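You operate a simulated robot arm through the tools that you are given. There is no shell and no other tool. Be economical: measure what you need, move in short steps, check, and stop when the job is done.

The job below is to be done with a simulated two-armed robot. You get a single attempt, and the scene is never put back.

JOB
Brush out the strainer cup while holding it, dip it in the rinse tub and rack it.
Fine: blue brush, put back; leave it under water till the suds are gone; it ends on the rack shelf. Set down upright: strainer cup.

It is judged by the outcome, as a careful person would: the job done as asked, and still so three seconds after it is handed in. It fails if anything else is knocked over, pushed out of place, dropped, spilled or broken.

ROBOT AND FRAMES
Two 6-joint arms with two-finger parallel grippers on one trunk, on a base that drives. Base frame: it is fixed to the floor where the robot stands at the start and does not move with it; the origin is under the middle of the robot, x ahead of it, y to its left, z up. Lengths are in mm, angles in rad, forces in N, time in s.
The left shoulder is at the start at [60, 188, 1288], the right one opposite. Places, roughly: green brush (4x4x29 cm) [700, 300, 1000]; heat dial [-100, 900, 900]; hose lever [0, 300, 800]; inside of the rinse tub [200, 700, 700]; shelf of the drying rack [700, -200, 1000]; tap lever [100, 900, 900]; tap spout [200, 900, 1100]; waste lever [-100, 500, 800]; yellow brush (3x3x29 cm) [600, 400, 1100]. Payload 1.57 kg a hand.
Tool frame (each hand has its own): the origin (TCP) lies between the finger pads and is the grasp point; the fingertips stand 30 mm ahead of it; z points along the fingers, y is the line along which they close. The gripper opens to 110 mm. The fingers are 24 mm wide and 12 mm thick; the gripper's body (48 by 112 mm) begins 78 mm behind the TCP.
Orientation is that of the tool frame in the base frame, as a unit quaternion [w, x, y, z]. With the fingers straight down and closing along the base's y, the tool's x points along the base's -x, its y along +y and its z along -z.

CONTROLS
- The arms move only by the tool apply_moves. It takes "left_moves", "right_moves" or both (then of equal length, played together; a hand with none holds still); each is a list of rows, each an object of numbers (a shift or turn left out is 0, a gripper value left out holds the last): "gripper": the finger opening in m, from 0 to 0.11; "x", "y", "z": the shift along the tool's x, y, z in units of 100 mm (1.0 is 100 mm); "wx", "wy", "wz": the turn, a rotation vector about the tool's x, y, z in units of 45 degrees (1.0 is 45 degrees). In form: [{"gripper": .., "x": .., "y": .., "z": .., "wx": .., "wy": .., "wz": ..}, ...]. A call has 1 to 8 rows; each row is the pose to reach, as a shift and turn from the pose commanded when the call began, along the tool's axes at that moment. A call with a number of a shift or a turn outside -1 to 1 is refused whole. Rows are played at 5 a second. More than 50 mm and 0.15 rad between two rows, or a gripper value outside its range, and nothing of the call is played. Where a pose cannot be reached the arm comes as near as it can. A force on the tool above 40 N (or 10 N above the force at the start of the call, whichever is more), or a blocked arm, ends the call early, and 0.2 s more pass. The fingers move at their own pace (about 153 mm/s each) and stop on an object; they squeeze with about 21 N. The grip force told is the motor's: it shows also when the fingers shut on nothing. Time passes only in rows, and 0.2 s behind the last, so rows that repeat a pose let the fingers close. The reply holds the time, the measured pose of the TCP, the force on the tool along the base axes, the opening and the grip force, in the units named above and with some noise, with the torque about the TCP (base axes, N m) and any sound that the robot's microphone picked up, and new pictures: "views" is both (left out), scene, wrist or none (wrist: the cameras of the hands that moved).
- Cameras (640 x 400 px; columns grow to the right, rows downward): "scene" is now at [4, 16.4, 1822.6]; the picture's right is [0.31, -0.95, 0.00], its down [-0.74, -0.24, -0.63] and it looks along [0.60, 0.19, -0.78] (base axes); focal length 228 px, centre (320, 200). "left" rides on the left gripper at [70, -16, -141] in its tool frame; the picture's right is [0.23, 0.97, 0.00], its down [-0.86, 0.20, -0.48] and it looks along [-0.47, 0.11, 0.88] (tool axes); focal length 222 px, centre (320, 200). "right" rides on the right gripper at [70, 16, -141] in its tool frame; the picture's right is [-0.23, 0.97, 0.00], its down [-0.86, -0.20, -0.48] and it looks along [-0.47, -0.11, 0.88] (tool axes); focal length 222 px, centre (320, 200). There is no depth. A picture from a camera that has moved, and an enlarged one, comes with that camera's place and axes in the base frame and with its lens. The place of the scene camera against the robot may be out by one fixed shift of up to 18 mm in any direction.
- move_column(by): slides the trunk up (or, below 0, down) by that many mm; the arms and the scene camera ride with it, the base frame stays. It gives what a move gives, with no picture.
- drive_base(legs): drives the robot by 1 to 6 legs, each [ahead, left, turn to the left] in mm, mm and rad, along the robot's own axes; the way and the turn of a leg run together, so that a leg with both is an arc; at most 1500 mm and 3.142 rad a leg. The arms and the cameras ride along, it lands a little off, and it stops where it bumps. It gives what a move gives, and a new picture of the scene camera.
- turn_head(pan, tilt): turns the head with the scene camera to pan (to the left, within 1.501 rad either way) and tilt (down, from -0.506 to 1.204), counted from straight ahead of the robot. It gives what a move gives, and a new picture of the scene camera.
- close_up(camera, box): a new picture of the part [left, top, right, bottom] of that camera's present view, enlarged. No time passes.
- job_done(): hands the job in; it is judged then, once.

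Work in short steps. Places have to be worked out from the pictures, the camera data and where the tool is seen: move nearer, look again, correct. Check each grasp and each placing, and mend what went wrong. You have 120 turns and 260 pictures in all, those below and enlarged ones among them. Open the grippers and draw the arms clear of the work before you hand the job in, unless the task says otherwise; then end with one line.

The tools are called after ">>>" as a command line: name --argument value ..., lists and objects as JSON in quotes. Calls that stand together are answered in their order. apply_moves: Moves the arms, as the interface text tells. Its arguments: {"type":"object","properties":{"left_moves":{"type":"array","items":{"type":"object","properties":{"gripper":{"type":"number"},"x":{"type":"number"},"y":{"type":"number"},"z":{"type":"number"},"wx":{"type":"number"},"wy":{"type":"number"},"wz":{"type":"number"}}}},"right_moves":{"type":"array","items":{"type":"object","properties":{"gripper":{"type":"number"},"x":{"type":"number"},"y":{"type":"number"},"z":{"type":"number"},"wx":{"type":"number"},"wy":{"type":"number"},"wz":{"type":"number"}}}},"views":{"type":"string","enum":["both","scene","wrist","none"]}},"required":[]} The other tools are called the same way: move_column (by) slides the trunk up or down; drive_base (legs) drives the base; turn_head (pan, tilt) turns the head that bears the scene camera; close_up (camera, box) takes an enlarged picture of a part of a camera's view; job_done () hands the job in.

At the start:

```text
clock: 0.0
left_tool_pos: [382.2, 271.5, 1477.6]
left_orientation: [-0.001, 0.0, 1.0, 0.0]
left_contact_force: [-0.3, 0.3, 0.0]
left_moment: [0.01, 0.02, 0.0]
left_opening: 110.0
left_finger_force: 0.1
right_tool_pos: [280.6, -30.2, 1558.3]
right_orientation: [0.001, 0.0, 1.0, -0.001]
right_contact_force: [0.2, 0.4, 0.1]
right_moment: [0.03, -0.01, -0.01]
right_opening: 110.1
right_finger_force: 0.0
trunk travel left (down, up): [-916.0, 74.0]
robot x, y, heading: [2.7, 1.0, -0.0]
head pan, tilt: [0.312, 0.892]
```

scene: 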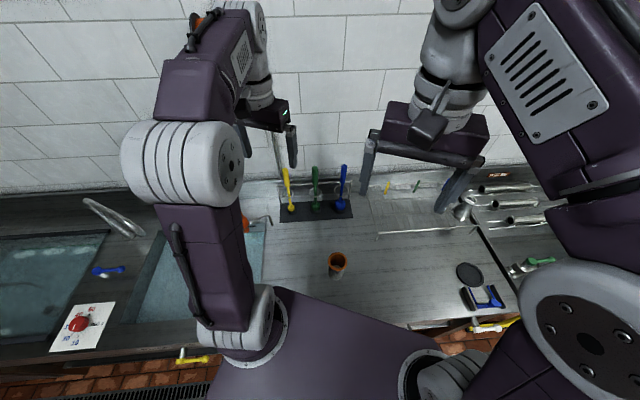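
right: 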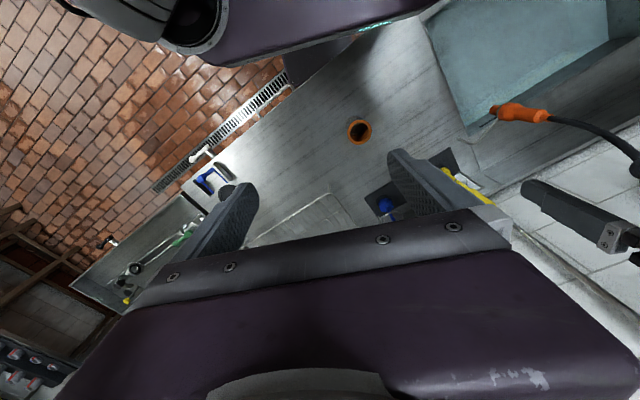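
left: 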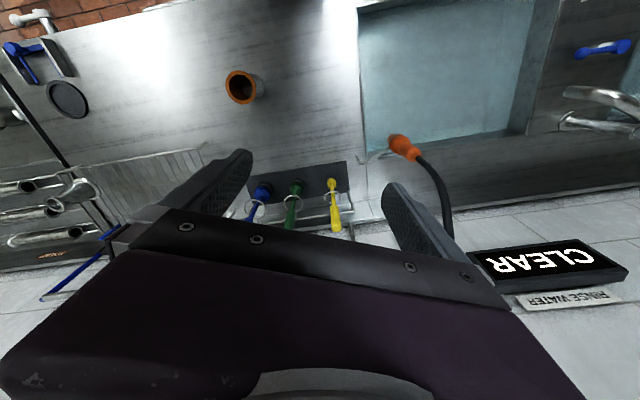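

I start by zooming in on the key areas of the scene to identify the objects.

>>> close_up --camera "scene" --box '[240, 120, 440, 290]'

>>> close_up --camera "scene" --box '[0, 180, 240, 370]'

>>> close_up --camera "scene" --box '[360, 150, 600, 350]'

>>> close_up --camera "left" --box '[180, 40, 420, 260]'

```text
2.35 times, centred on (340, 205) of scene
camera zoom: at [4.0, 16.4, 1822.6], right [0.31, -0.95, 0.0], down [-0.74, -0.24, -0.63], along [0.6, 0.19, -0.78], focal length 536 px, centre (273, 188)
```

zoom: 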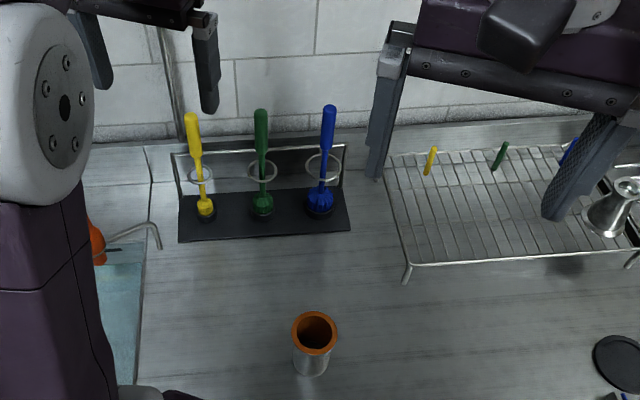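

```text
2.11 times, centred on (120, 275) of scene
camera zoom: at [4.0, 16.4, 1822.6], right [0.31, -0.95, 0.0], down [-0.74, -0.24, -0.63], along [0.6, 0.19, -0.78], focal length 480 px, centre (741, 42)
```

zoom: 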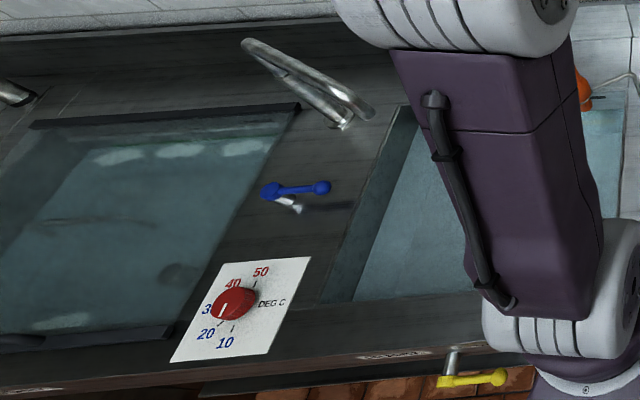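

```text
2.00 times, centred on (480, 250) of scene
camera zoom: at [4.0, 16.4, 1822.6], right [0.31, -0.95, 0.0], down [-0.74, -0.24, -0.63], along [0.6, 0.19, -0.78], focal length 456 px, centre (0, 100)
```

zoom: 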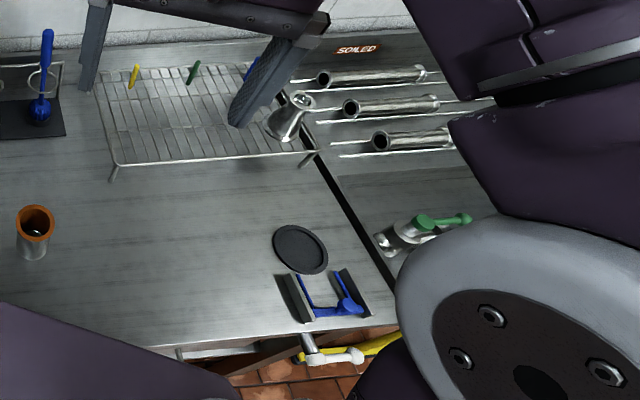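

```text
1.82 times, centred on (300, 150) of left
camera zoom: at [312.8, 254.9, 1618.7], right [-0.23, 0.97, 0.0], down [0.86, 0.2, 0.48], along [0.47, 0.11, -0.88], focal length 404 px, centre (356, 291)
```

zoom: 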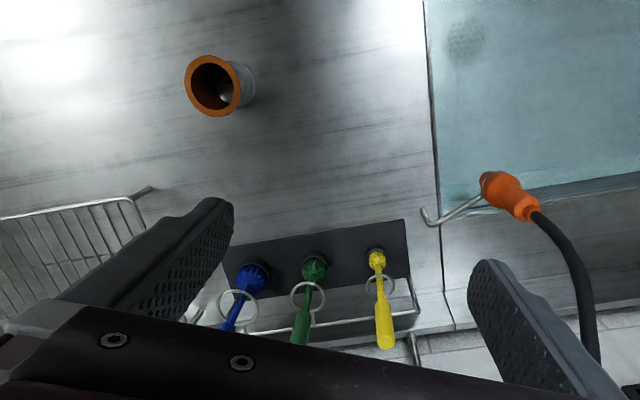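

The bench is yawed about 0.31 rad relative to the robot, with its surface near z≈890, the cup at about [378, 65] and the blue brush at about [691, 132]. I turn the base to face the bench squarely, then look ahead.

>>> drive_base --legs '[[0, 0, 0.312]]'

>>> turn_head --pan 0 --tilt 0.8

```text
clock: 1.4
left_tool_pos: [282.6, 372.4, 1476.7]
left_orientation: [0.0, -0.153, 0.988, 0.001]
left_contact_force: [0.2, 0.9, -0.7]
left_moment: [-0.01, 0.03, 0.01]
left_opening: 110.1
left_finger_force: 0.1
right_tool_pos: [275.3, 56.1, 1558.9]
right_orientation: [0.0, -0.153, 0.988, -0.001]
right_contact_force: [1.3, -0.7, 0.2]
right_moment: [0.0, -0.01, -0.04]
right_opening: 110.0
right_finger_force: 0.0
trunk travel left (down, up): [-916.0, 74.0]
robot x, y, heading: [-0.6, -0.5, 0.307]
head pan, tilt: [0.312, 0.892]
camera scene: at [-2.8, 18.3, 1822.6], right [0.58, -0.81, 0.0], down [-0.63, -0.45, -0.63], along [0.51, 0.36, -0.78], focal length 228 px, centre (320, 200)
```

scene: 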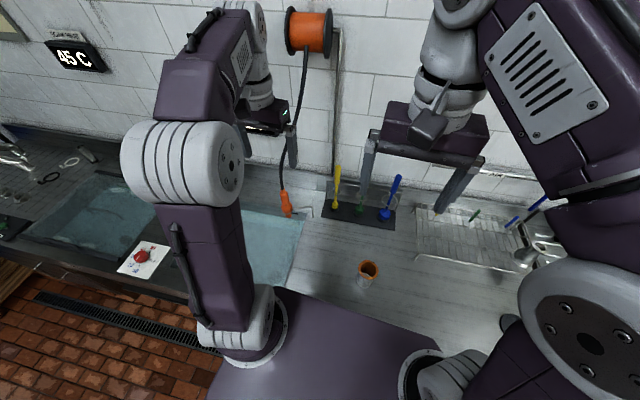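

```text
clock: 2.2
left_tool_pos: [282.7, 373.5, 1476.7]
left_orientation: [0.0, -0.153, 0.988, 0.0]
left_contact_force: [-0.3, 0.1, 0.9]
left_moment: [-0.01, 0.02, -0.02]
left_opening: 109.9
left_finger_force: 0.0
right_tool_pos: [275.9, 56.5, 1558.4]
right_orientation: [0.0, -0.153, 0.988, 0.001]
right_contact_force: [-0.4, 0.7, 0.0]
right_moment: [-0.01, -0.04, 0.0]
right_opening: 109.9
right_finger_force: 0.0
trunk travel left (down, up): [-916.0, 74.0]
robot x, y, heading: [2.2, 2.0, 0.302]
head pan, tilt: [0.0, 0.799]
camera scene: at [11.5, -0.8, 1829.9], right [0.3, -0.95, 0.0], down [-0.68, -0.22, -0.7], along [0.66, 0.21, -0.72], focal length 228 px, centre (320, 200)
```

scene: 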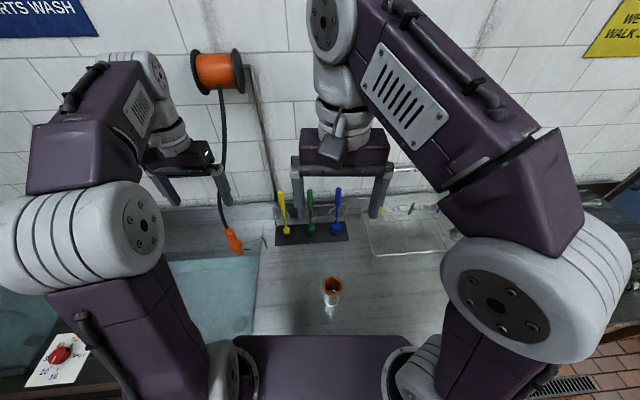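

The robot now faces the bench squarely. I lower the trunk by 250 mm so the arms can work near bench height, then view.

>>> move_column --by -250

>>> turn_head --pan 0 --tilt 0.75

```text
clock: 4.8
left_tool_pos: [281.6, 373.7, 1226.8]
left_orientation: [0.0, -0.153, 0.988, 0.0]
left_contact_force: [-0.3, 0.1, 0.1]
left_moment: [0.02, 0.02, 0.02]
left_opening: 110.2
left_finger_force: 0.1
right_tool_pos: [276.0, 56.4, 1309.4]
right_orientation: [0.0, -0.153, 0.988, 0.0]
right_contact_force: [-0.2, 0.3, -0.2]
right_moment: [0.0, 0.01, 0.01]
right_opening: 109.9
right_finger_force: 0.2
trunk travel left (down, up): [-666.0, 324.0]
robot x, y, heading: [1.8, 1.5, 0.308]
head pan, tilt: [0.0, 0.799]
```

```text
clock: 5.4
left_tool_pos: [282.7, 373.6, 1227.1]
left_orientation: [0.001, -0.154, 0.988, 0.0]
left_contact_force: [-0.5, -0.1, -0.1]
left_moment: [0.02, 0.01, 0.02]
left_opening: 110.2
left_finger_force: 0.0
right_tool_pos: [274.8, 56.5, 1307.5]
right_orientation: [0.0, -0.153, 0.988, 0.0]
right_contact_force: [-1.1, -0.2, 1.2]
right_moment: [-0.01, 0.02, -0.05]
right_opening: 110.0
right_finger_force: 0.1
trunk travel left (down, up): [-666.0, 324.0]
robot x, y, heading: [0.1, -1.4, 0.307]
head pan, tilt: [0.0, 0.75]
camera scene: at [13.7, -0.3, 1583.9], right [0.3, -0.95, 0.0], down [-0.65, -0.21, -0.73], along [0.7, 0.22, -0.68], focal length 228 px, centre (320, 200)
```

scene: 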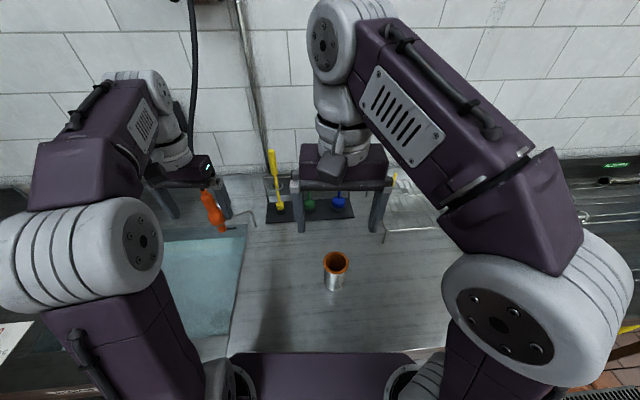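

Now I move the right hand forward toward the brush (staying above it) while yawing the left hand 35° to the right, ready for a slanted cup grasp.

>>> apply_moves --left_moves '[{"wz": 0.13}, {"wz": 0.26}, {"wz": 0.39}, {"wz": 0.52}, {"wz": 0.65}, {"wz": 0.78}]' --right_moves '[{"x": -0.17, "y": -0.05}, {"x": -0.33, "y": -0.1}, {"x": -0.5, "y": -0.15}, {"x": -0.67, "y": -0.2}, {"x": -0.83, "y": -0.25}, {"x": -1.0, "y": -0.3}]' --views "none"

>>> apply_moves --left_moves '[{"wy": -0.16}, {"wy": -0.32}, {"wy": -0.48}, {"wy": -0.64}, {"wy": -0.82}, {"wy": -1.0}]' --right_moves '[{"x": -0.17, "y": -0.05}, {"x": -0.33, "y": -0.1}, {"x": -0.5, "y": -0.15}, {"x": -0.67, "y": -0.2}, {"x": -0.83, "y": -0.25}, {"x": -1.0, "y": -0.3}]' --views "both"

```text
clock: 6.8
left_tool_pos: [283.8, 373.4, 1227.7]
left_orientation: [0.0, 0.152, 0.988, 0.0]
left_contact_force: [-0.2, -0.6, -0.2]
left_moment: [-0.04, 0.02, 0.01]
left_opening: 109.9
left_finger_force: 0.0
right_tool_pos: [374.7, 54.6, 1293.2]
right_orientation: [0.001, -0.153, 0.988, 0.0]
right_contact_force: [0.2, -0.6, 0.0]
right_moment: [-0.02, 0.01, -0.01]
right_opening: 109.9
right_finger_force: 0.0
right hand out of reach, approached as far as the arm can: row 4, 5, 6
trunk travel left (down, up): [-666.0, 324.0]
robot x, y, heading: [1.0, 1.1, 0.306]
head pan, tilt: [0.0, 0.75]
```

```text
clock: 8.2
left_tool_pos: [283.1, 374.0, 1226.2]
left_orientation: [0.378, 0.141, 0.913, -0.059]
left_contact_force: [-0.1, 0.7, -1.2]
left_moment: [0.01, -0.01, 0.0]
left_opening: 109.9
left_finger_force: 0.1
right_tool_pos: [452.5, 42.2, 1256.8]
right_orientation: [0.001, -0.153, 0.988, 0.0]
right_contact_force: [0.6, 0.0, 0.1]
right_moment: [-0.03, -0.01, 0.02]
right_opening: 110.1
right_finger_force: 0.1
right hand out of reach, approached as far as the arm can: row 1, 2, 3, 4, 5, 6
trunk travel left (down, up): [-666.0, 324.0]
robot x, y, heading: [0.3, -3.5, 0.314]
head pan, tilt: [0.0, 0.75]
camera scene: at [14.1, 0.1, 1583.9], right [0.3, -0.95, 0.0], down [-0.65, -0.21, -0.73], along [0.7, 0.22, -0.68], focal length 228 px, centre (320, 200)
camera right: at [380.9, 36.0, 1398.1], right [-0.08, 1.0, 0.0], down [0.87, 0.07, 0.48], along [0.48, 0.04, -0.88], focal length 222 px, centre (320, 200)
camera left: at [135.8, 403.8, 1277.9], right [0.14, 0.98, -0.16], down [0.31, 0.11, 0.94], along [0.94, -0.18, -0.29], focal length 222 px, centre (320, 200)
```

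scene: 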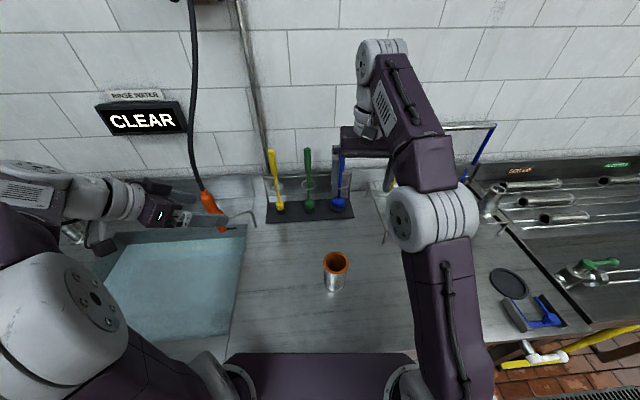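
right: 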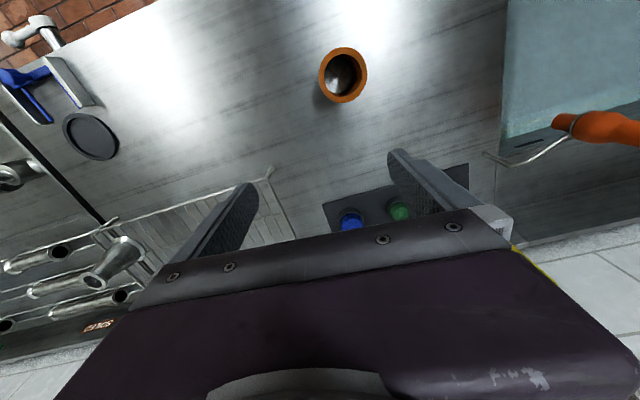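
left: 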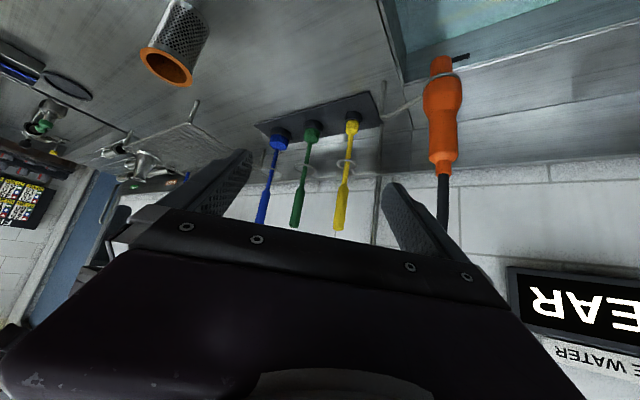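

The top-down reach is too short for the brush, so I'll use a 45° slanted grasp with the trunk higher. Raise the trunk 150 mm, then slant the right hand (yaw 35° left, pitch 45°) while moving forward-down, and bring the left hand toward the cup.

>>> move_column --by 150

>>> apply_moves --left_moves '[{"x": 0.06, "y": -0.12, "z": 0.12}, {"x": 0.12, "y": -0.25, "z": 0.25}, {"x": 0.18, "y": -0.37, "z": 0.37}, {"x": 0.25, "y": -0.5, "z": 0.5}, {"x": 0.31, "y": -0.62, "z": 0.62}, {"x": 0.37, "y": -0.75, "z": 0.75}, {"x": 0.43, "y": -0.87, "z": 0.87}, {"x": 0.5, "y": -1.0, "z": 1.0}]' --right_moves '[{"gripper": 0.07, "wx": -0.038, "wy": -0.121, "wz": -0.092, "x": -0.12, "z": 0.05}, {"wx": -0.076, "wy": -0.242, "wz": -0.184, "x": -0.25, "z": 0.1}, {"wx": -0.114, "wy": -0.363, "wz": -0.276, "x": -0.37, "z": 0.15}, {"wx": -0.152, "wy": -0.484, "wz": -0.368, "x": -0.5, "z": 0.2}, {"wx": -0.19, "wy": -0.605, "wz": -0.46, "x": -0.62, "z": 0.25}, {"wx": -0.229, "wy": -0.726, "wz": -0.552, "x": -0.75, "z": 0.3}, {"wx": -0.267, "wy": -0.847, "wz": -0.644, "x": -0.87, "z": 0.35}, {"wx": -0.305, "wy": -0.968, "wz": -0.736, "x": -1.0, "z": 0.4}]' --views "both"

```text
clock: 10.0
left_tool_pos: [283.5, 374.0, 1376.4]
left_orientation: [0.379, 0.14, 0.913, -0.058]
left_contact_force: [-0.1, 0.3, 0.4]
left_moment: [0.03, 0.02, 0.0]
left_opening: 110.0
left_finger_force: 0.0
right_tool_pos: [451.8, 40.7, 1406.8]
right_orientation: [0.001, -0.153, 0.988, 0.0]
right_contact_force: [-0.5, 0.4, 0.6]
right_moment: [-0.01, 0.0, -0.01]
right_opening: 110.2
right_finger_force: 0.1
trunk travel left (down, up): [-816.0, 174.0]
robot x, y, heading: [-1.5, -2.5, 0.304]
head pan, tilt: [0.0, 0.75]
```

```text
clock: 11.8
left_tool_pos: [286.2, 268.6, 1272.3]
left_orientation: [0.378, 0.141, 0.913, -0.059]
left_contact_force: [0.7, -0.1, 0.6]
left_moment: [0.02, -0.02, 0.0]
left_opening: 109.8
left_finger_force: 0.1
right_tool_pos: [547.4, 71.4, 1366.8]
right_orientation: [0.345, -0.409, 0.828, 0.17]
right_contact_force: [0.9, 0.4, -1.3]
right_moment: [0.01, 0.03, -0.02]
right_opening: 69.9
right_finger_force: 0.1
trunk travel left (down, up): [-816.0, 174.0]
robot x, y, heading: [1.8, -0.7, 0.306]
head pan, tilt: [0.0, 0.75]
camera scene: at [14.5, -1.0, 1733.9], right [0.3, -0.95, 0.0], down [-0.65, -0.21, -0.73], along [0.7, 0.22, -0.68], focal length 228 px, centre (320, 200)
camera right: at [444.3, -37.9, 1417.3], right [-0.68, 0.72, 0.16], down [0.32, 0.09, 0.94], along [0.67, 0.69, -0.29], focal length 222 px, centre (320, 200)
camera left: at [139.3, 297.4, 1322.6], right [0.14, 0.98, -0.16], down [0.31, 0.11, 0.94], along [0.94, -0.18, -0.29], focal length 222 px, centre (320, 200)
```

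scene: 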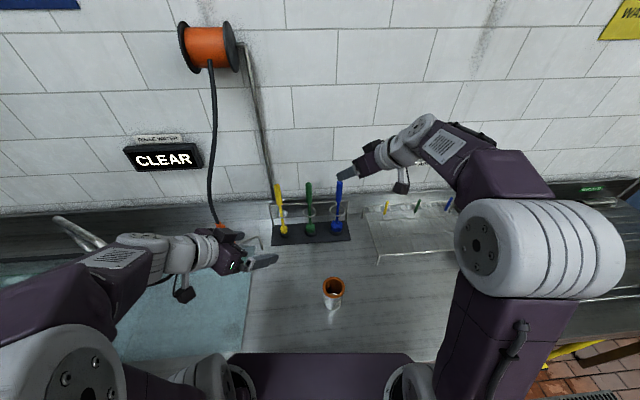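
right: 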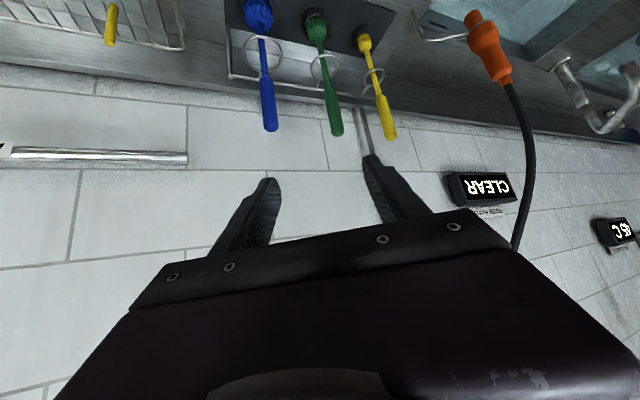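
left: 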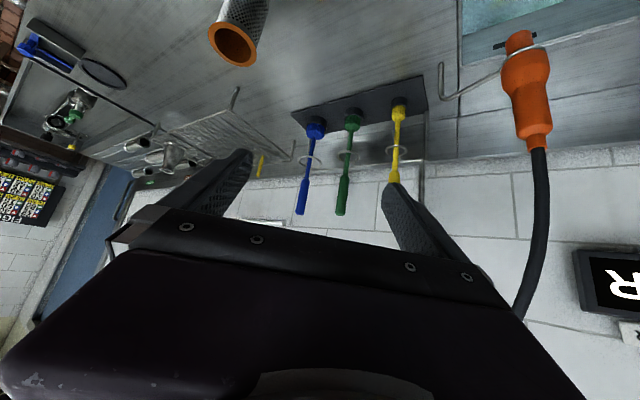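

Triangulated: blue brush is vertical at about [702, 141] with top z≈1192; cup rim about [377, 68, 1003]. I move both hands on approach to their pre-grasp points.

>>> apply_moves --left_moves '[{"x": 0.14, "y": -0.16, "z": 0.2}, {"x": 0.28, "y": -0.32, "z": 0.4}, {"x": 0.42, "y": -0.48, "z": 0.6}, {"x": 0.56, "y": -0.64, "z": 0.8}, {"x": 0.7, "y": -0.8, "z": 1.0}]' --right_moves '[{"x": 0.1, "y": -0.16, "z": 0.16}, {"x": 0.21, "y": -0.32, "z": 0.32}, {"x": 0.31, "y": -0.48, "z": 0.48}, {"x": 0.42, "y": -0.64, "z": 0.64}, {"x": 0.52, "y": -0.81, "z": 0.8}]' --views "none"

>>> apply_moves --left_moves '[{"x": 0.13, "y": -0.16, "z": 0.2}, {"x": 0.26, "y": -0.32, "z": 0.4}, {"x": 0.39, "y": -0.48, "z": 0.6}, {"x": 0.52, "y": -0.64, "z": 0.8}, {"x": 0.66, "y": -0.8, "z": 1.0}]' --right_moves '[{"z": 0.16}, {"z": 0.32}, {"z": 0.48}, {"z": 0.64}, {"z": 0.8}]' --views "both"

```text
clock: 13.0
left_tool_pos: [363.4, 218.0, 1183.4]
left_orientation: [0.375, 0.141, 0.914, -0.058]
left_contact_force: [0.4, -0.9, -0.2]
left_moment: [0.01, 0.0, -0.01]
left_opening: 110.1
left_finger_force: 0.0
left hand out of reach, approached as far as the arm can: row 1, 2, 3, 4, 5
right_tool_pos: [626.6, 38.5, 1270.7]
right_orientation: [0.344, -0.409, 0.828, 0.17]
right_contact_force: [-0.3, -0.6, 0.2]
right_moment: [0.04, 0.02, 0.01]
right_opening: 70.0
right_finger_force: 0.0
trunk travel left (down, up): [-816.0, 174.0]
robot x, y, heading: [-1.9, -0.1, 0.307]
head pan, tilt: [0.0, 0.75]
```

```text
clock: 14.2
left_tool_pos: [382.9, 154.0, 1118.6]
left_orientation: [0.372, 0.139, 0.915, -0.067]
left_contact_force: [0.9, 0.3, -0.2]
left_moment: [0.0, -0.02, -0.04]
left_opening: 110.1
left_finger_force: 0.0
left hand out of reach, approached as far as the arm can: row 1, 2, 3, 4, 5
right_tool_pos: [660.9, 83.9, 1216.8]
right_orientation: [0.344, -0.409, 0.828, 0.17]
right_contact_force: [-0.3, 0.3, 0.1]
right_moment: [0.02, 0.05, 0.0]
right_opening: 69.8
right_finger_force: 0.0
trunk travel left (down, up): [-816.0, 174.0]
robot x, y, heading: [0.5, -1.5, 0.308]
head pan, tilt: [0.0, 0.75]
camera scene: at [15.8, -0.6, 1733.9], right [0.3, -0.95, 0.0], down [-0.65, -0.21, -0.73], along [0.7, 0.22, -0.68], focal length 228 px, centre (320, 200)
camera right: at [557.6, -25.4, 1267.2], right [-0.68, 0.72, 0.16], down [0.32, 0.09, 0.94], along [0.66, 0.69, -0.29], focal length 222 px, centre (320, 200)
camera left: at [236.8, 184.8, 1171.2], right [0.14, 0.97, -0.18], down [0.33, 0.12, 0.94], along [0.93, -0.19, -0.3], focal length 222 px, centre (320, 200)
```

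scene: 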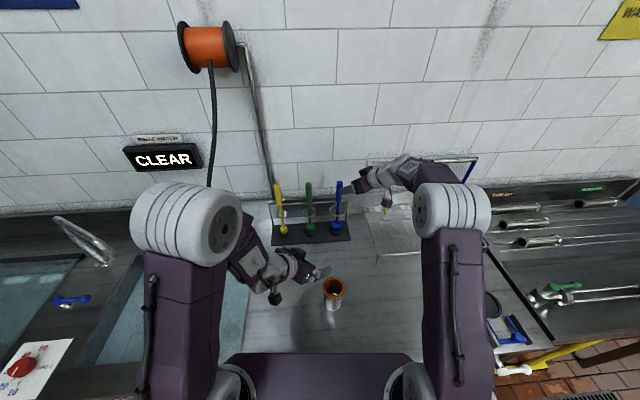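
right: 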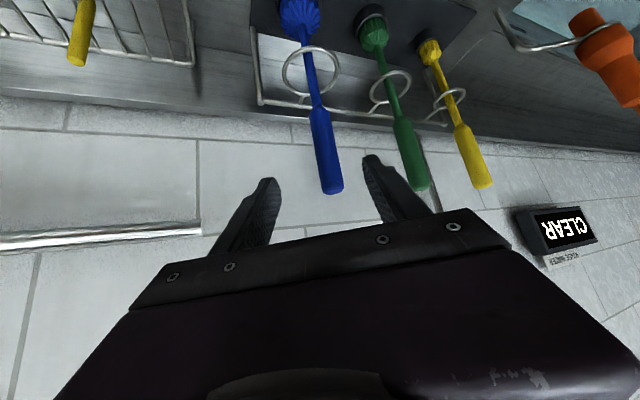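
left: 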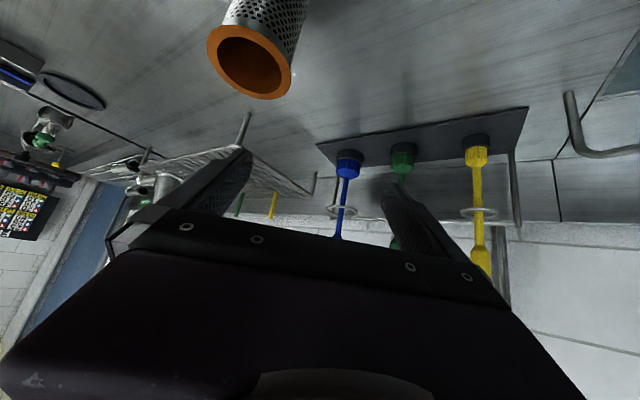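

The right hand is aligned with the handle, about 100 mm short along its approach axis. I advance it and close on the handle while the left hand waits.

>>> apply_moves --right_moves '[{"y": 0.04, "z": 0.2}, {"y": 0.04, "z": 0.4}, {"y": 0.04, "z": 0.6}, {"y": 0.04, "z": 0.8}, {"y": 0.04, "z": 1.0}]' --views "wrist"

```text
clock: 15.4
left_tool_pos: [382.0, 155.3, 1118.5]
left_orientation: [0.372, 0.139, 0.915, -0.068]
left_contact_force: [-0.4, 0.1, -0.2]
left_moment: [0.0, 0.01, -0.01]
left_opening: 109.8
left_finger_force: 0.1
right_tool_pos: [699.9, 142.2, 1146.8]
right_orientation: [0.345, -0.409, 0.828, 0.169]
right_contact_force: [1.0, -0.3, 0.3]
right_moment: [-0.01, 0.04, 0.0]
right_opening: 70.2
right_finger_force: 0.0
trunk travel left (down, up): [-816.0, 174.0]
robot x, y, heading: [2.7, 1.4, 0.305]
head pan, tilt: [0.0, 0.75]
camera right: at [597.0, 33.6, 1196.2], right [-0.68, 0.72, 0.16], down [0.32, 0.09, 0.94], along [0.66, 0.69, -0.29], focal length 222 px, centre (320, 200)
```

right: 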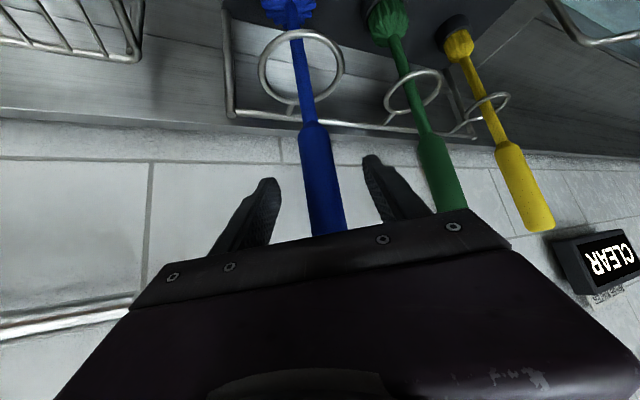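

The handle stands between the fingers; I close the gripper.

>>> apply_moves --right_moves '[{"gripper": 0.02}, {"gripper": 0.0}, {"gripper": 0.0}]' --views "wrist"

```text
clock: 16.2
left_tool_pos: [381.5, 154.9, 1118.7]
left_orientation: [0.373, 0.139, 0.915, -0.068]
left_contact_force: [-0.8, -0.6, -0.5]
left_moment: [0.01, 0.03, 0.03]
left_opening: 109.8
left_finger_force: 0.0
right_tool_pos: [699.1, 142.1, 1146.0]
right_orientation: [0.344, -0.409, 0.828, 0.169]
right_contact_force: [-0.2, 0.5, -0.2]
right_moment: [0.11, 0.14, -0.01]
right_opening: 23.4
right_finger_force: 21.3
trunk travel left (down, up): [-816.0, 174.0]
robot x, y, heading: [-2.3, -1.5, 0.305]
head pan, tilt: [0.0, 0.75]
camera right: at [595.9, 33.2, 1196.8], right [-0.68, 0.72, 0.16], down [0.32, 0.09, 0.94], along [0.66, 0.69, -0.29], focal length 222 px, centre (320, 200)
```

right: 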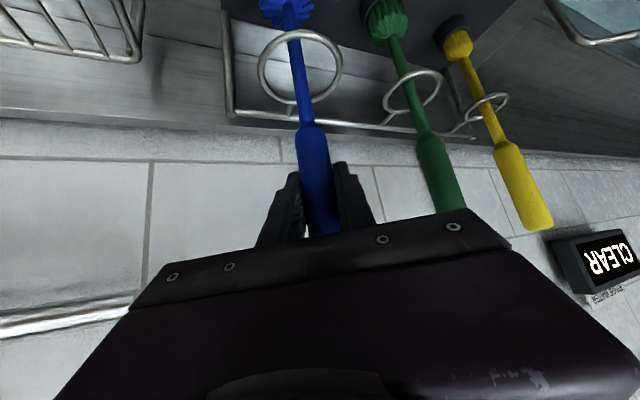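

Grip confirmed (23 mm, 21 N) at [699.5, 142, 1146.5] — I note it for the return. I lift the brush straight up out of its ring using the trunk.

>>> move_column --by 80

>>> close_up --camera "right" --box '[180, 0, 480, 240]'

>>> move_column --by 90

>>> close_up --camera "right" --box '[180, 0, 480, 240]'

>>> close_up --camera "left" --box '[160, 0, 640, 300]'

```text
clock: 17.3
left_tool_pos: [380.8, 154.4, 1198.7]
left_orientation: [0.373, 0.139, 0.915, -0.067]
left_contact_force: [0.4, 0.5, -1.1]
left_moment: [0.0, -0.02, -0.01]
left_opening: 110.1
left_finger_force: 0.1
right_tool_pos: [699.3, 142.8, 1224.9]
right_orientation: [0.345, -0.409, 0.828, 0.17]
right_contact_force: [-0.2, 0.7, -1.4]
right_moment: [0.1, 0.11, 0.02]
right_opening: 23.2
right_finger_force: 20.8
trunk travel left (down, up): [-896.0, 94.0]
robot x, y, heading: [1.7, -2.2, 0.307]
head pan, tilt: [0.0, 0.75]
```

```text
1.67 times, centred on (330, 120) of right
camera zoom: at [596.2, 33.2, 1276.6], right [-0.68, 0.72, 0.16], down [0.32, 0.09, 0.94], along [0.66, 0.69, -0.29], focal length 370 px, centre (303, 333)
```

zoom: 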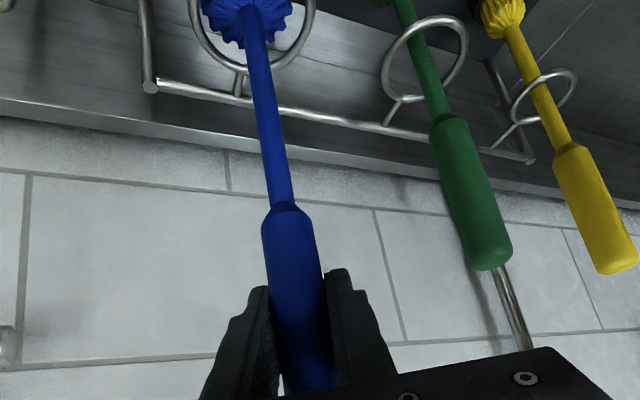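

```text
clock: 18.6
left_tool_pos: [381.5, 154.2, 1288.9]
left_orientation: [0.373, 0.139, 0.915, -0.067]
left_contact_force: [0.5, 0.4, -0.3]
left_moment: [0.02, 0.01, -0.01]
left_opening: 109.7
left_finger_force: 0.0
right_tool_pos: [700.1, 141.4, 1315.9]
right_orientation: [0.344, -0.409, 0.828, 0.169]
right_contact_force: [-0.1, 0.1, -1.6]
right_moment: [-0.12, -0.12, -0.05]
right_opening: 23.5
right_finger_force: 20.9
trunk travel left (down, up): [-986.0, 4.0]
robot x, y, heading: [-0.8, 0.6, 0.305]
head pan, tilt: [0.0, 0.75]
```

```text
1.67 times, centred on (330, 120) of right
camera zoom: at [596.2, 33.2, 1366.6], right [-0.68, 0.72, 0.16], down [0.32, 0.09, 0.94], along [0.66, 0.69, -0.29], focal length 370 px, centre (303, 333)
```

zoom: 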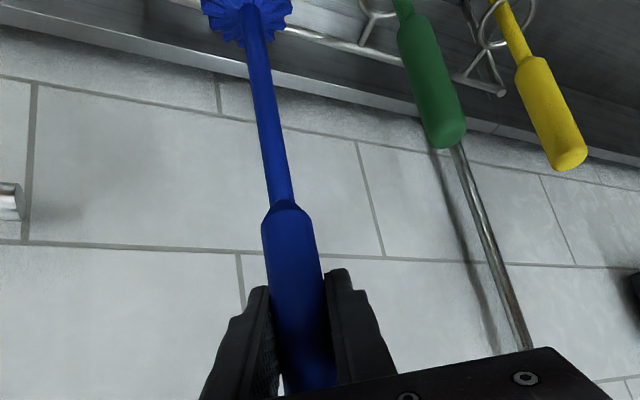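

```text
1.33 times, centred on (400, 150) of left
camera zoom: at [235.8, 185.3, 1341.5], right [0.14, 0.97, -0.18], down [0.33, 0.12, 0.94], along [0.93, -0.19, -0.3], focal length 296 px, centre (213, 267)
```

zoom: 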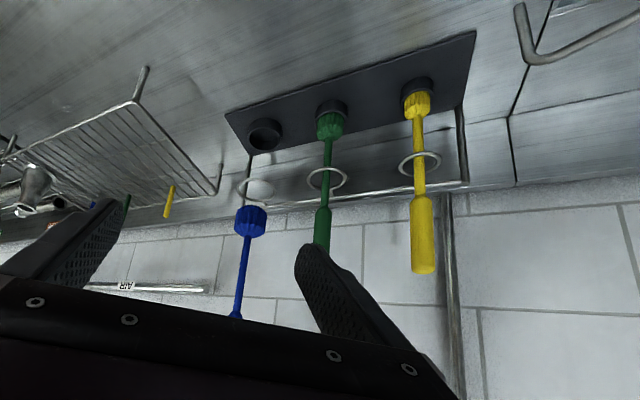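

The brush head is clear of the ring. The left arm is cramped near the cup, so I back the base 100 mm and shift right 100 mm to give it room.

>>> drive_base --legs '[[-100, 0, 0], [0, -100, 0]]'

```text
clock: 20.5
left_tool_pos: [316.5, 38.2, 1288.0]
left_orientation: [0.373, 0.137, 0.915, -0.07]
left_contact_force: [-0.1, 0.4, -0.5]
left_moment: [-0.05, 0.02, -0.04]
left_opening: 109.8
left_finger_force: 0.1
right_tool_pos: [634.2, 25.0, 1314.8]
right_orientation: [0.343, -0.411, 0.828, 0.167]
right_contact_force: [-0.5, 0.7, -1.6]
right_moment: [-0.14, -0.13, -0.05]
right_opening: 23.3
right_finger_force: 20.4
trunk travel left (down, up): [-986.0, 4.0]
robot x, y, heading: [-62.8, -124.2, 0.31]
head pan, tilt: [0.0, 0.75]
camera scene: at [-51.6, -112.7, 1903.8], right [0.3, -0.95, 0.01], down [-0.65, -0.21, -0.73], along [0.7, 0.22, -0.68], focal length 228 px, centre (320, 200)
```

scene: 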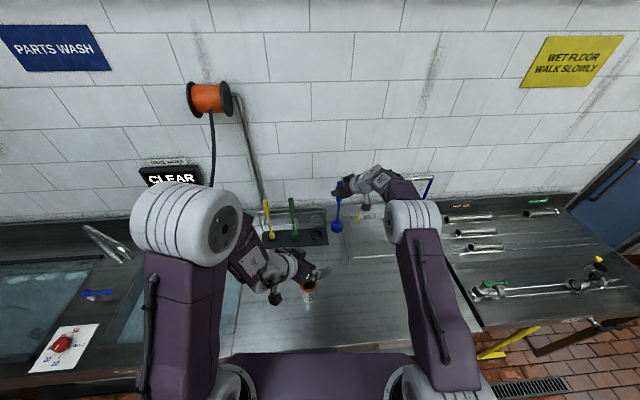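

I bring the brush back and slightly up while the left hand descends in two steps to its pre-grasp point near the cup.

>>> apply_moves --left_moves '[{"x": 0.25, "y": 0.07, "z": 0.21}, {"x": 0.5, "y": 0.14, "z": 0.42}, {"x": 0.75, "y": 0.21, "z": 0.63}, {"x": 1.0, "y": 0.28, "z": 0.84}]' --right_moves '[{"x": 0.05, "y": 0.16, "z": -0.13}, {"x": 0.1, "y": 0.32, "z": -0.26}, {"x": 0.15, "y": 0.48, "z": -0.39}, {"x": 0.2, "y": 0.64, "z": -0.52}]' --views "none"

>>> apply_moves --left_moves '[{"x": 0.25, "y": 0.07, "z": 0.21}, {"x": 0.5, "y": 0.14, "z": 0.42}, {"x": 0.75, "y": 0.21, "z": 0.63}, {"x": 1.0, "y": 0.28, "z": 0.83}]' --right_moves '[{"x": 0.05, "y": 0.16, "z": -0.13}, {"x": 0.1, "y": 0.32, "z": -0.26}, {"x": 0.15, "y": 0.48, "z": -0.39}, {"x": 0.2, "y": 0.64, "z": -0.52}]' --views "both"

```text
clock: 21.5
left_tool_pos: [371.2, 67.7, 1195.0]
left_orientation: [0.36, 0.136, 0.919, -0.083]
left_contact_force: [-0.9, 0.3, 1.2]
left_moment: [0.03, -0.01, -0.01]
left_opening: 110.1
left_finger_force: 0.0
left hand out of reach, approached as far as the arm can: row 1, 2, 3, 4
right_tool_pos: [553.9, 14.5, 1339.3]
right_orientation: [0.344, -0.409, 0.828, 0.17]
right_contact_force: [-0.3, -0.4, -1.3]
right_moment: [0.09, 0.14, 0.0]
right_opening: 23.4
right_finger_force: 20.9
trunk travel left (down, up): [-986.0, 4.0]
robot x, y, heading: [-67.9, -124.0, 0.309]
head pan, tilt: [0.0, 0.75]
```

```text
clock: 22.5
left_tool_pos: [410.0, 116.3, 1072.2]
left_orientation: [0.364, 0.138, 0.917, -0.083]
left_contact_force: [-0.8, 0.6, -0.4]
left_moment: [0.0, -0.01, -0.04]
left_opening: 109.9
left_finger_force: 0.1
left hand out of reach, approached as far as the arm can: row 1, 2, 3, 4
right_tool_pos: [469.9, 14.4, 1361.1]
right_orientation: [0.345, -0.409, 0.828, 0.169]
right_contact_force: [-0.1, 0.8, -2.1]
right_moment: [0.11, 0.15, 0.01]
right_opening: 23.6
right_finger_force: 21.1
trunk travel left (down, up): [-986.0, 4.0]
robot x, y, heading: [-65.9, -123.5, 0.304]
head pan, tilt: [0.0, 0.75]
camera scene: at [-51.3, -123.5, 1904.0], right [0.3, -0.95, 0.0], down [-0.65, -0.21, -0.73], along [0.7, 0.22, -0.68], focal length 228 px, centre (320, 200)
camera right: at [366.3, -93.1, 1412.3], right [-0.68, 0.72, 0.16], down [0.32, 0.09, 0.94], along [0.66, 0.69, -0.29], focal length 222 px, centre (320, 200)
camera left: at [265.7, 149.2, 1125.9], right [0.14, 0.97, -0.21], down [0.35, 0.15, 0.93], along [0.93, -0.21, -0.32], focal length 222 px, centre (320, 200)
```

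scene: 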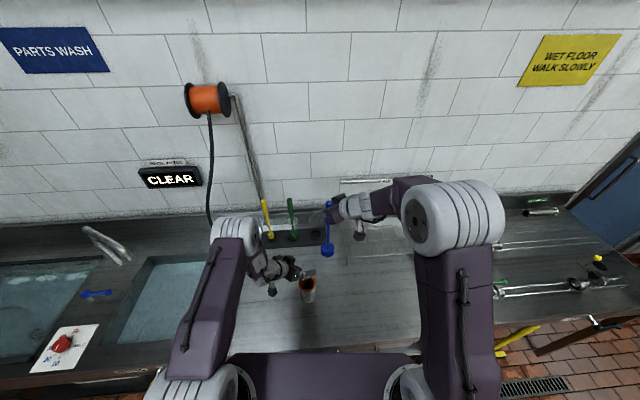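
right: 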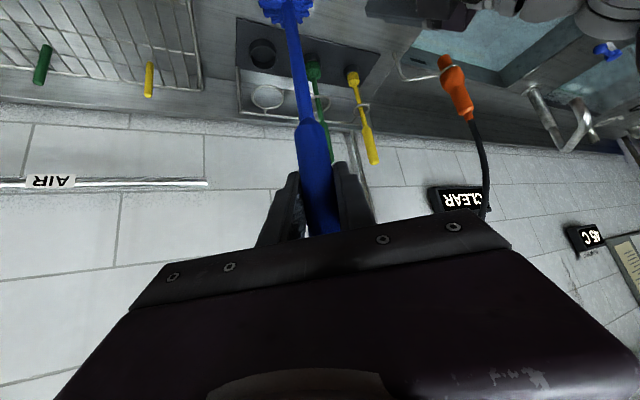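
left: 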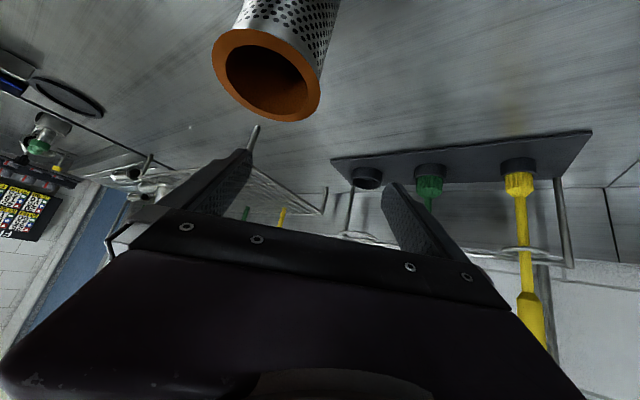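

The left arm can't fold close enough at this slant, so I need the cup farther ahead: back up another 130 mm and lower the trunk 60 mm.

>>> drive_base --legs '[[-130, 0, 0]]'

>>> move_column --by -60

>>> close_up --camera "left" --box '[0, 0, 640, 400]'

```text
clock: 23.8
left_tool_pos: [292.3, 77.2, 1070.1]
left_orientation: [0.364, 0.137, 0.918, -0.082]
left_contact_force: [-1.0, 0.2, -0.4]
left_moment: [-0.03, 0.04, -0.01]
left_opening: 110.0
left_finger_force: 0.1
right_tool_pos: [352.5, -22.2, 1358.8]
right_orientation: [0.342, -0.409, 0.828, 0.17]
right_contact_force: [0.1, 0.3, -1.9]
right_moment: [-0.05, -0.04, -0.02]
right_opening: 23.3
right_finger_force: 21.2
trunk travel left (down, up): [-986.0, 4.0]
robot x, y, heading: [-188.2, -162.7, 0.305]
head pan, tilt: [0.0, 0.75]
camera scene: at [-166.6, -161.9, 1903.8], right [0.3, -0.95, 0.0], down [-0.65, -0.21, -0.73], along [0.69, 0.22, -0.68], focal length 228 px, centre (320, 200)
```

scene: 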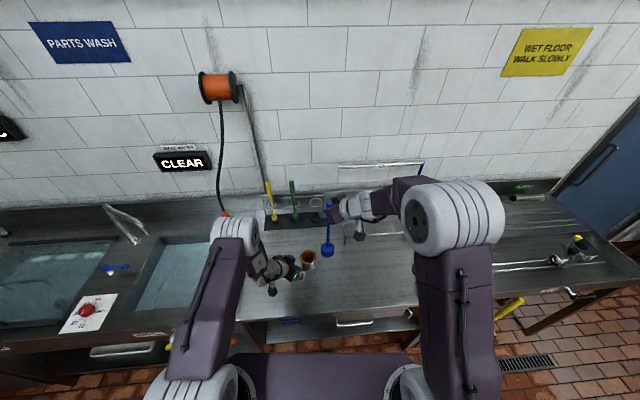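

```text
clock: 24.8
left_tool_pos: [289.2, 76.2, 1012.1]
left_orientation: [0.365, 0.137, 0.917, -0.081]
left_contact_force: [-0.2, -0.3, 0.1]
left_moment: [0.02, 0.02, 0.01]
left_opening: 109.9
left_finger_force: 0.1
right_tool_pos: [347.3, -24.0, 1302.0]
right_orientation: [0.345, -0.409, 0.828, 0.169]
right_contact_force: [-0.5, 0.8, -1.9]
right_moment: [0.1, 0.11, 0.02]
right_opening: 23.5
right_finger_force: 21.5
trunk travel left (down, up): [-926.0, 64.0]
robot x, y, heading: [-188.8, -163.5, 0.31]
head pan, tilt: [0.0, 0.75]
```

```text
1.00 times, centred on (320, 200) of left
camera zoom: at [143.1, 109.0, 1066.9], right [0.14, 0.97, -0.2], down [0.35, 0.14, 0.93], along [0.93, -0.2, -0.32], focal length 222 px, centre (320, 200)
```

zoom: 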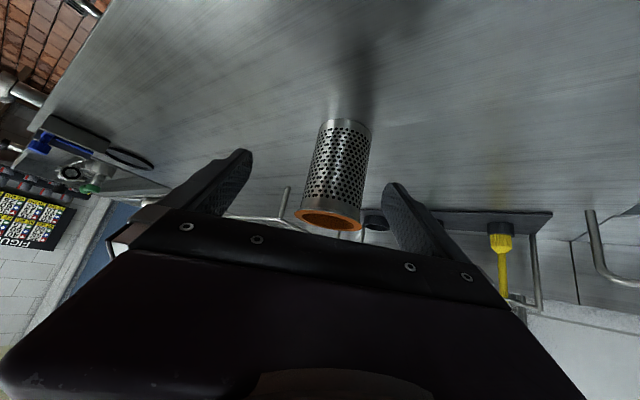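

Now I can see the cup clearly: axis ≈[374, 73], rim z≈1005, base ≈890. I align sideways and slide the fingers around its body.

>>> apply_moves --left_moves '[{"x": -0.08, "y": 0.13, "z": 0.05}, {"x": -0.17, "y": 0.26, "z": 0.15}, {"x": -0.17, "y": 0.26, "z": 0.35}, {"x": -0.17, "y": 0.26, "z": 0.55}, {"x": -0.17, "y": 0.26, "z": 0.75}]' --views "wrist"

```text
clock: 26.0
left_tool_pos: [357.1, 79.5, 966.3]
left_orientation: [0.365, 0.138, 0.917, -0.082]
left_contact_force: [1.1, 0.3, -0.7]
left_moment: [0.02, -0.02, -0.03]
left_opening: 110.0
left_finger_force: 0.0
right_tool_pos: [348.0, -25.1, 1300.8]
right_orientation: [0.344, -0.409, 0.828, 0.169]
right_contact_force: [-0.3, -0.4, -2.5]
right_moment: [-0.08, -0.08, 0.0]
right_opening: 23.1
right_finger_force: 21.1
trunk travel left (down, up): [-926.0, 64.0]
robot x, y, heading: [-187.9, -163.9, 0.309]
head pan, tilt: [0.0, 0.75]
camera left: at [212.3, 112.6, 1022.2], right [0.14, 0.97, -0.21], down [0.35, 0.14, 0.93], along [0.93, -0.2, -0.32], focal length 222 px, centre (320, 200)
```

left: 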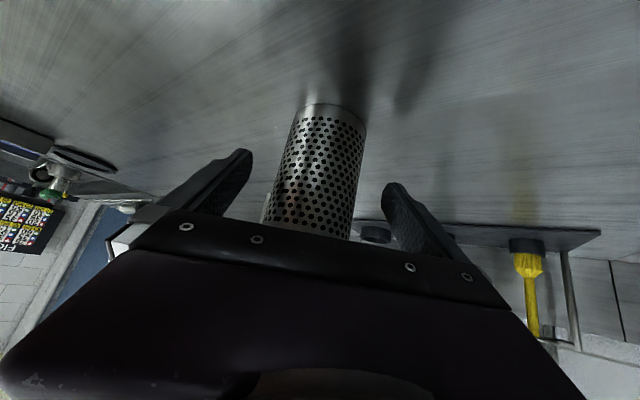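

Reachable and centred. I advance the last 24 mm and close on the cup.

>>> apply_moves --left_moves '[{"z": 0.12}, {"z": 0.24}, {"z": 0.24, "gripper": 0.04}, {"z": 0.24, "gripper": 0.03}, {"z": 0.24, "gripper": 0.03}]' --views "both"

```text
clock: 27.2
left_tool_pos: [373.3, 74.2, 949.8]
left_orientation: [0.365, 0.137, 0.917, -0.081]
left_contact_force: [0.4, 0.6, 1.8]
left_moment: [0.15, -0.08, 0.0]
left_opening: 68.3
left_finger_force: 21.0
right_tool_pos: [347.5, -24.3, 1301.4]
right_orientation: [0.344, -0.41, 0.828, 0.169]
right_contact_force: [0.7, 0.0, -2.4]
right_moment: [0.07, 0.1, -0.01]
right_opening: 23.2
right_finger_force: 21.2
trunk travel left (down, up): [-926.0, 64.0]
robot x, y, heading: [-186.5, -162.7, 0.309]
head pan, tilt: [0.0, 0.75]
camera scene: at [-172.8, -164.2, 1843.9], right [0.3, -0.95, 0.0], down [-0.65, -0.21, -0.73], along [0.7, 0.22, -0.68], focal length 228 px, centre (320, 200)
camera left: at [227.7, 107.4, 1005.1], right [0.14, 0.97, -0.2], down [0.35, 0.14, 0.93], along [0.93, -0.2, -0.32], focal length 222 px, centre (320, 200)
```

scene: 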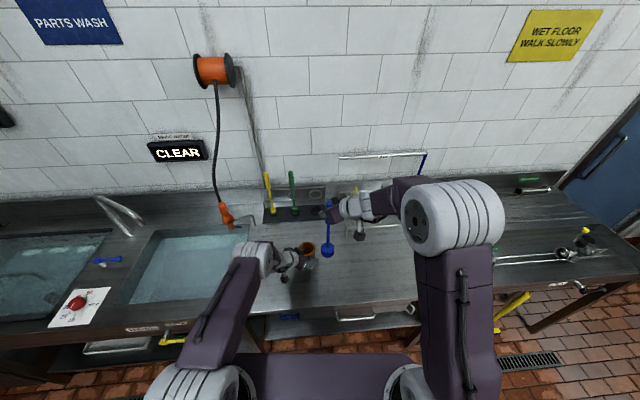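
left: 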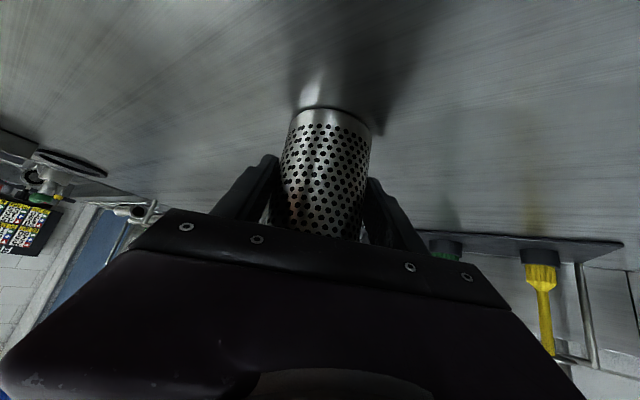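

Cup gripped (68 mm, 21 N). I lift both arms 60 mm with the trunk, then bring the brush over the cup's axis.

>>> move_column --by 60

>>> apply_moves --right_moves '[{"x": -0.17, "y": 0.1, "z": 0.17}, {"x": -0.33, "y": 0.2, "z": 0.33}, {"x": -0.5, "y": 0.3, "z": 0.5}, {"x": -0.67, "y": 0.39, "z": 0.66}]' --views "both"

>>> close_up --camera "scene" --box '[240, 180, 400, 290]'

```text
clock: 28.2
left_tool_pos: [371.4, 74.3, 1008.9]
left_orientation: [0.364, 0.136, 0.918, -0.08]
left_contact_force: [1.3, -0.1, -1.3]
left_moment: [0.0, -0.02, -0.04]
left_opening: 67.7
left_finger_force: 20.7
right_tool_pos: [348.2, -23.0, 1361.1]
right_orientation: [0.343, -0.41, 0.828, 0.17]
right_contact_force: [-1.1, 0.3, -2.3]
right_moment: [-0.07, -0.13, -0.06]
right_opening: 23.5
right_finger_force: 20.9
trunk travel left (down, up): [-986.0, 4.0]
robot x, y, heading: [-184.8, -161.7, 0.304]
head pan, tilt: [0.0, 0.75]
```

```text
clock: 29.2
left_tool_pos: [371.7, 74.2, 1009.5]
left_orientation: [0.365, 0.138, 0.917, -0.083]
left_contact_force: [0.5, -0.2, -1.7]
left_moment: [0.02, 0.02, 0.03]
left_opening: 68.0
left_finger_force: 20.3
right_tool_pos: [377.0, 75.2, 1360.5]
right_orientation: [0.344, -0.409, 0.828, 0.169]
right_contact_force: [0.8, -1.0, -1.5]
right_moment: [-0.02, -0.08, 0.0]
right_opening: 23.0
right_finger_force: 21.1
trunk travel left (down, up): [-986.0, 4.0]
robot x, y, heading: [-190.3, -163.2, 0.309]
head pan, tilt: [0.0, 0.75]
camera scene: at [-171.9, -162.6, 1903.9], right [0.3, -0.95, 0.0], down [-0.65, -0.21, -0.73], along [0.7, 0.22, -0.68], focal length 228 px, centre (320, 200)
camera right: at [272.2, -32.4, 1410.6], right [-0.68, 0.72, 0.16], down [0.32, 0.09, 0.94], along [0.66, 0.69, -0.29], focal length 222 px, centre (320, 200)
```

scene: 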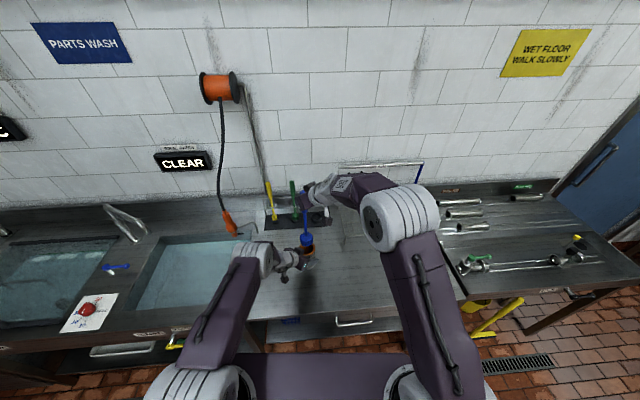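
right: 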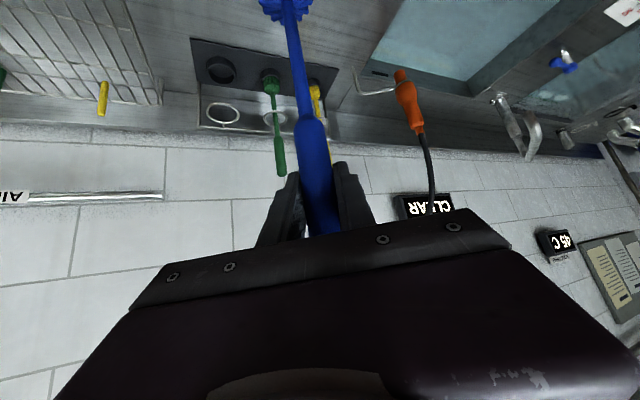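

```text
3.64 times, centred on (320, 235) of scene
camera zoom: at [-171.9, -162.6, 1903.9], right [0.3, -0.95, 0.0], down [-0.65, -0.21, -0.73], along [0.7, 0.22, -0.68], focal length 828 px, centre (320, 73)
```

zoom: 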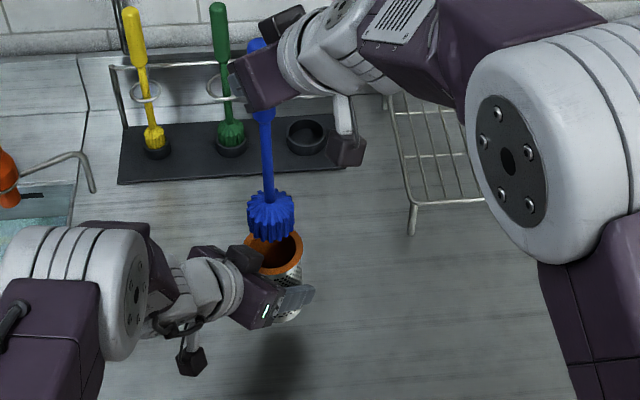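

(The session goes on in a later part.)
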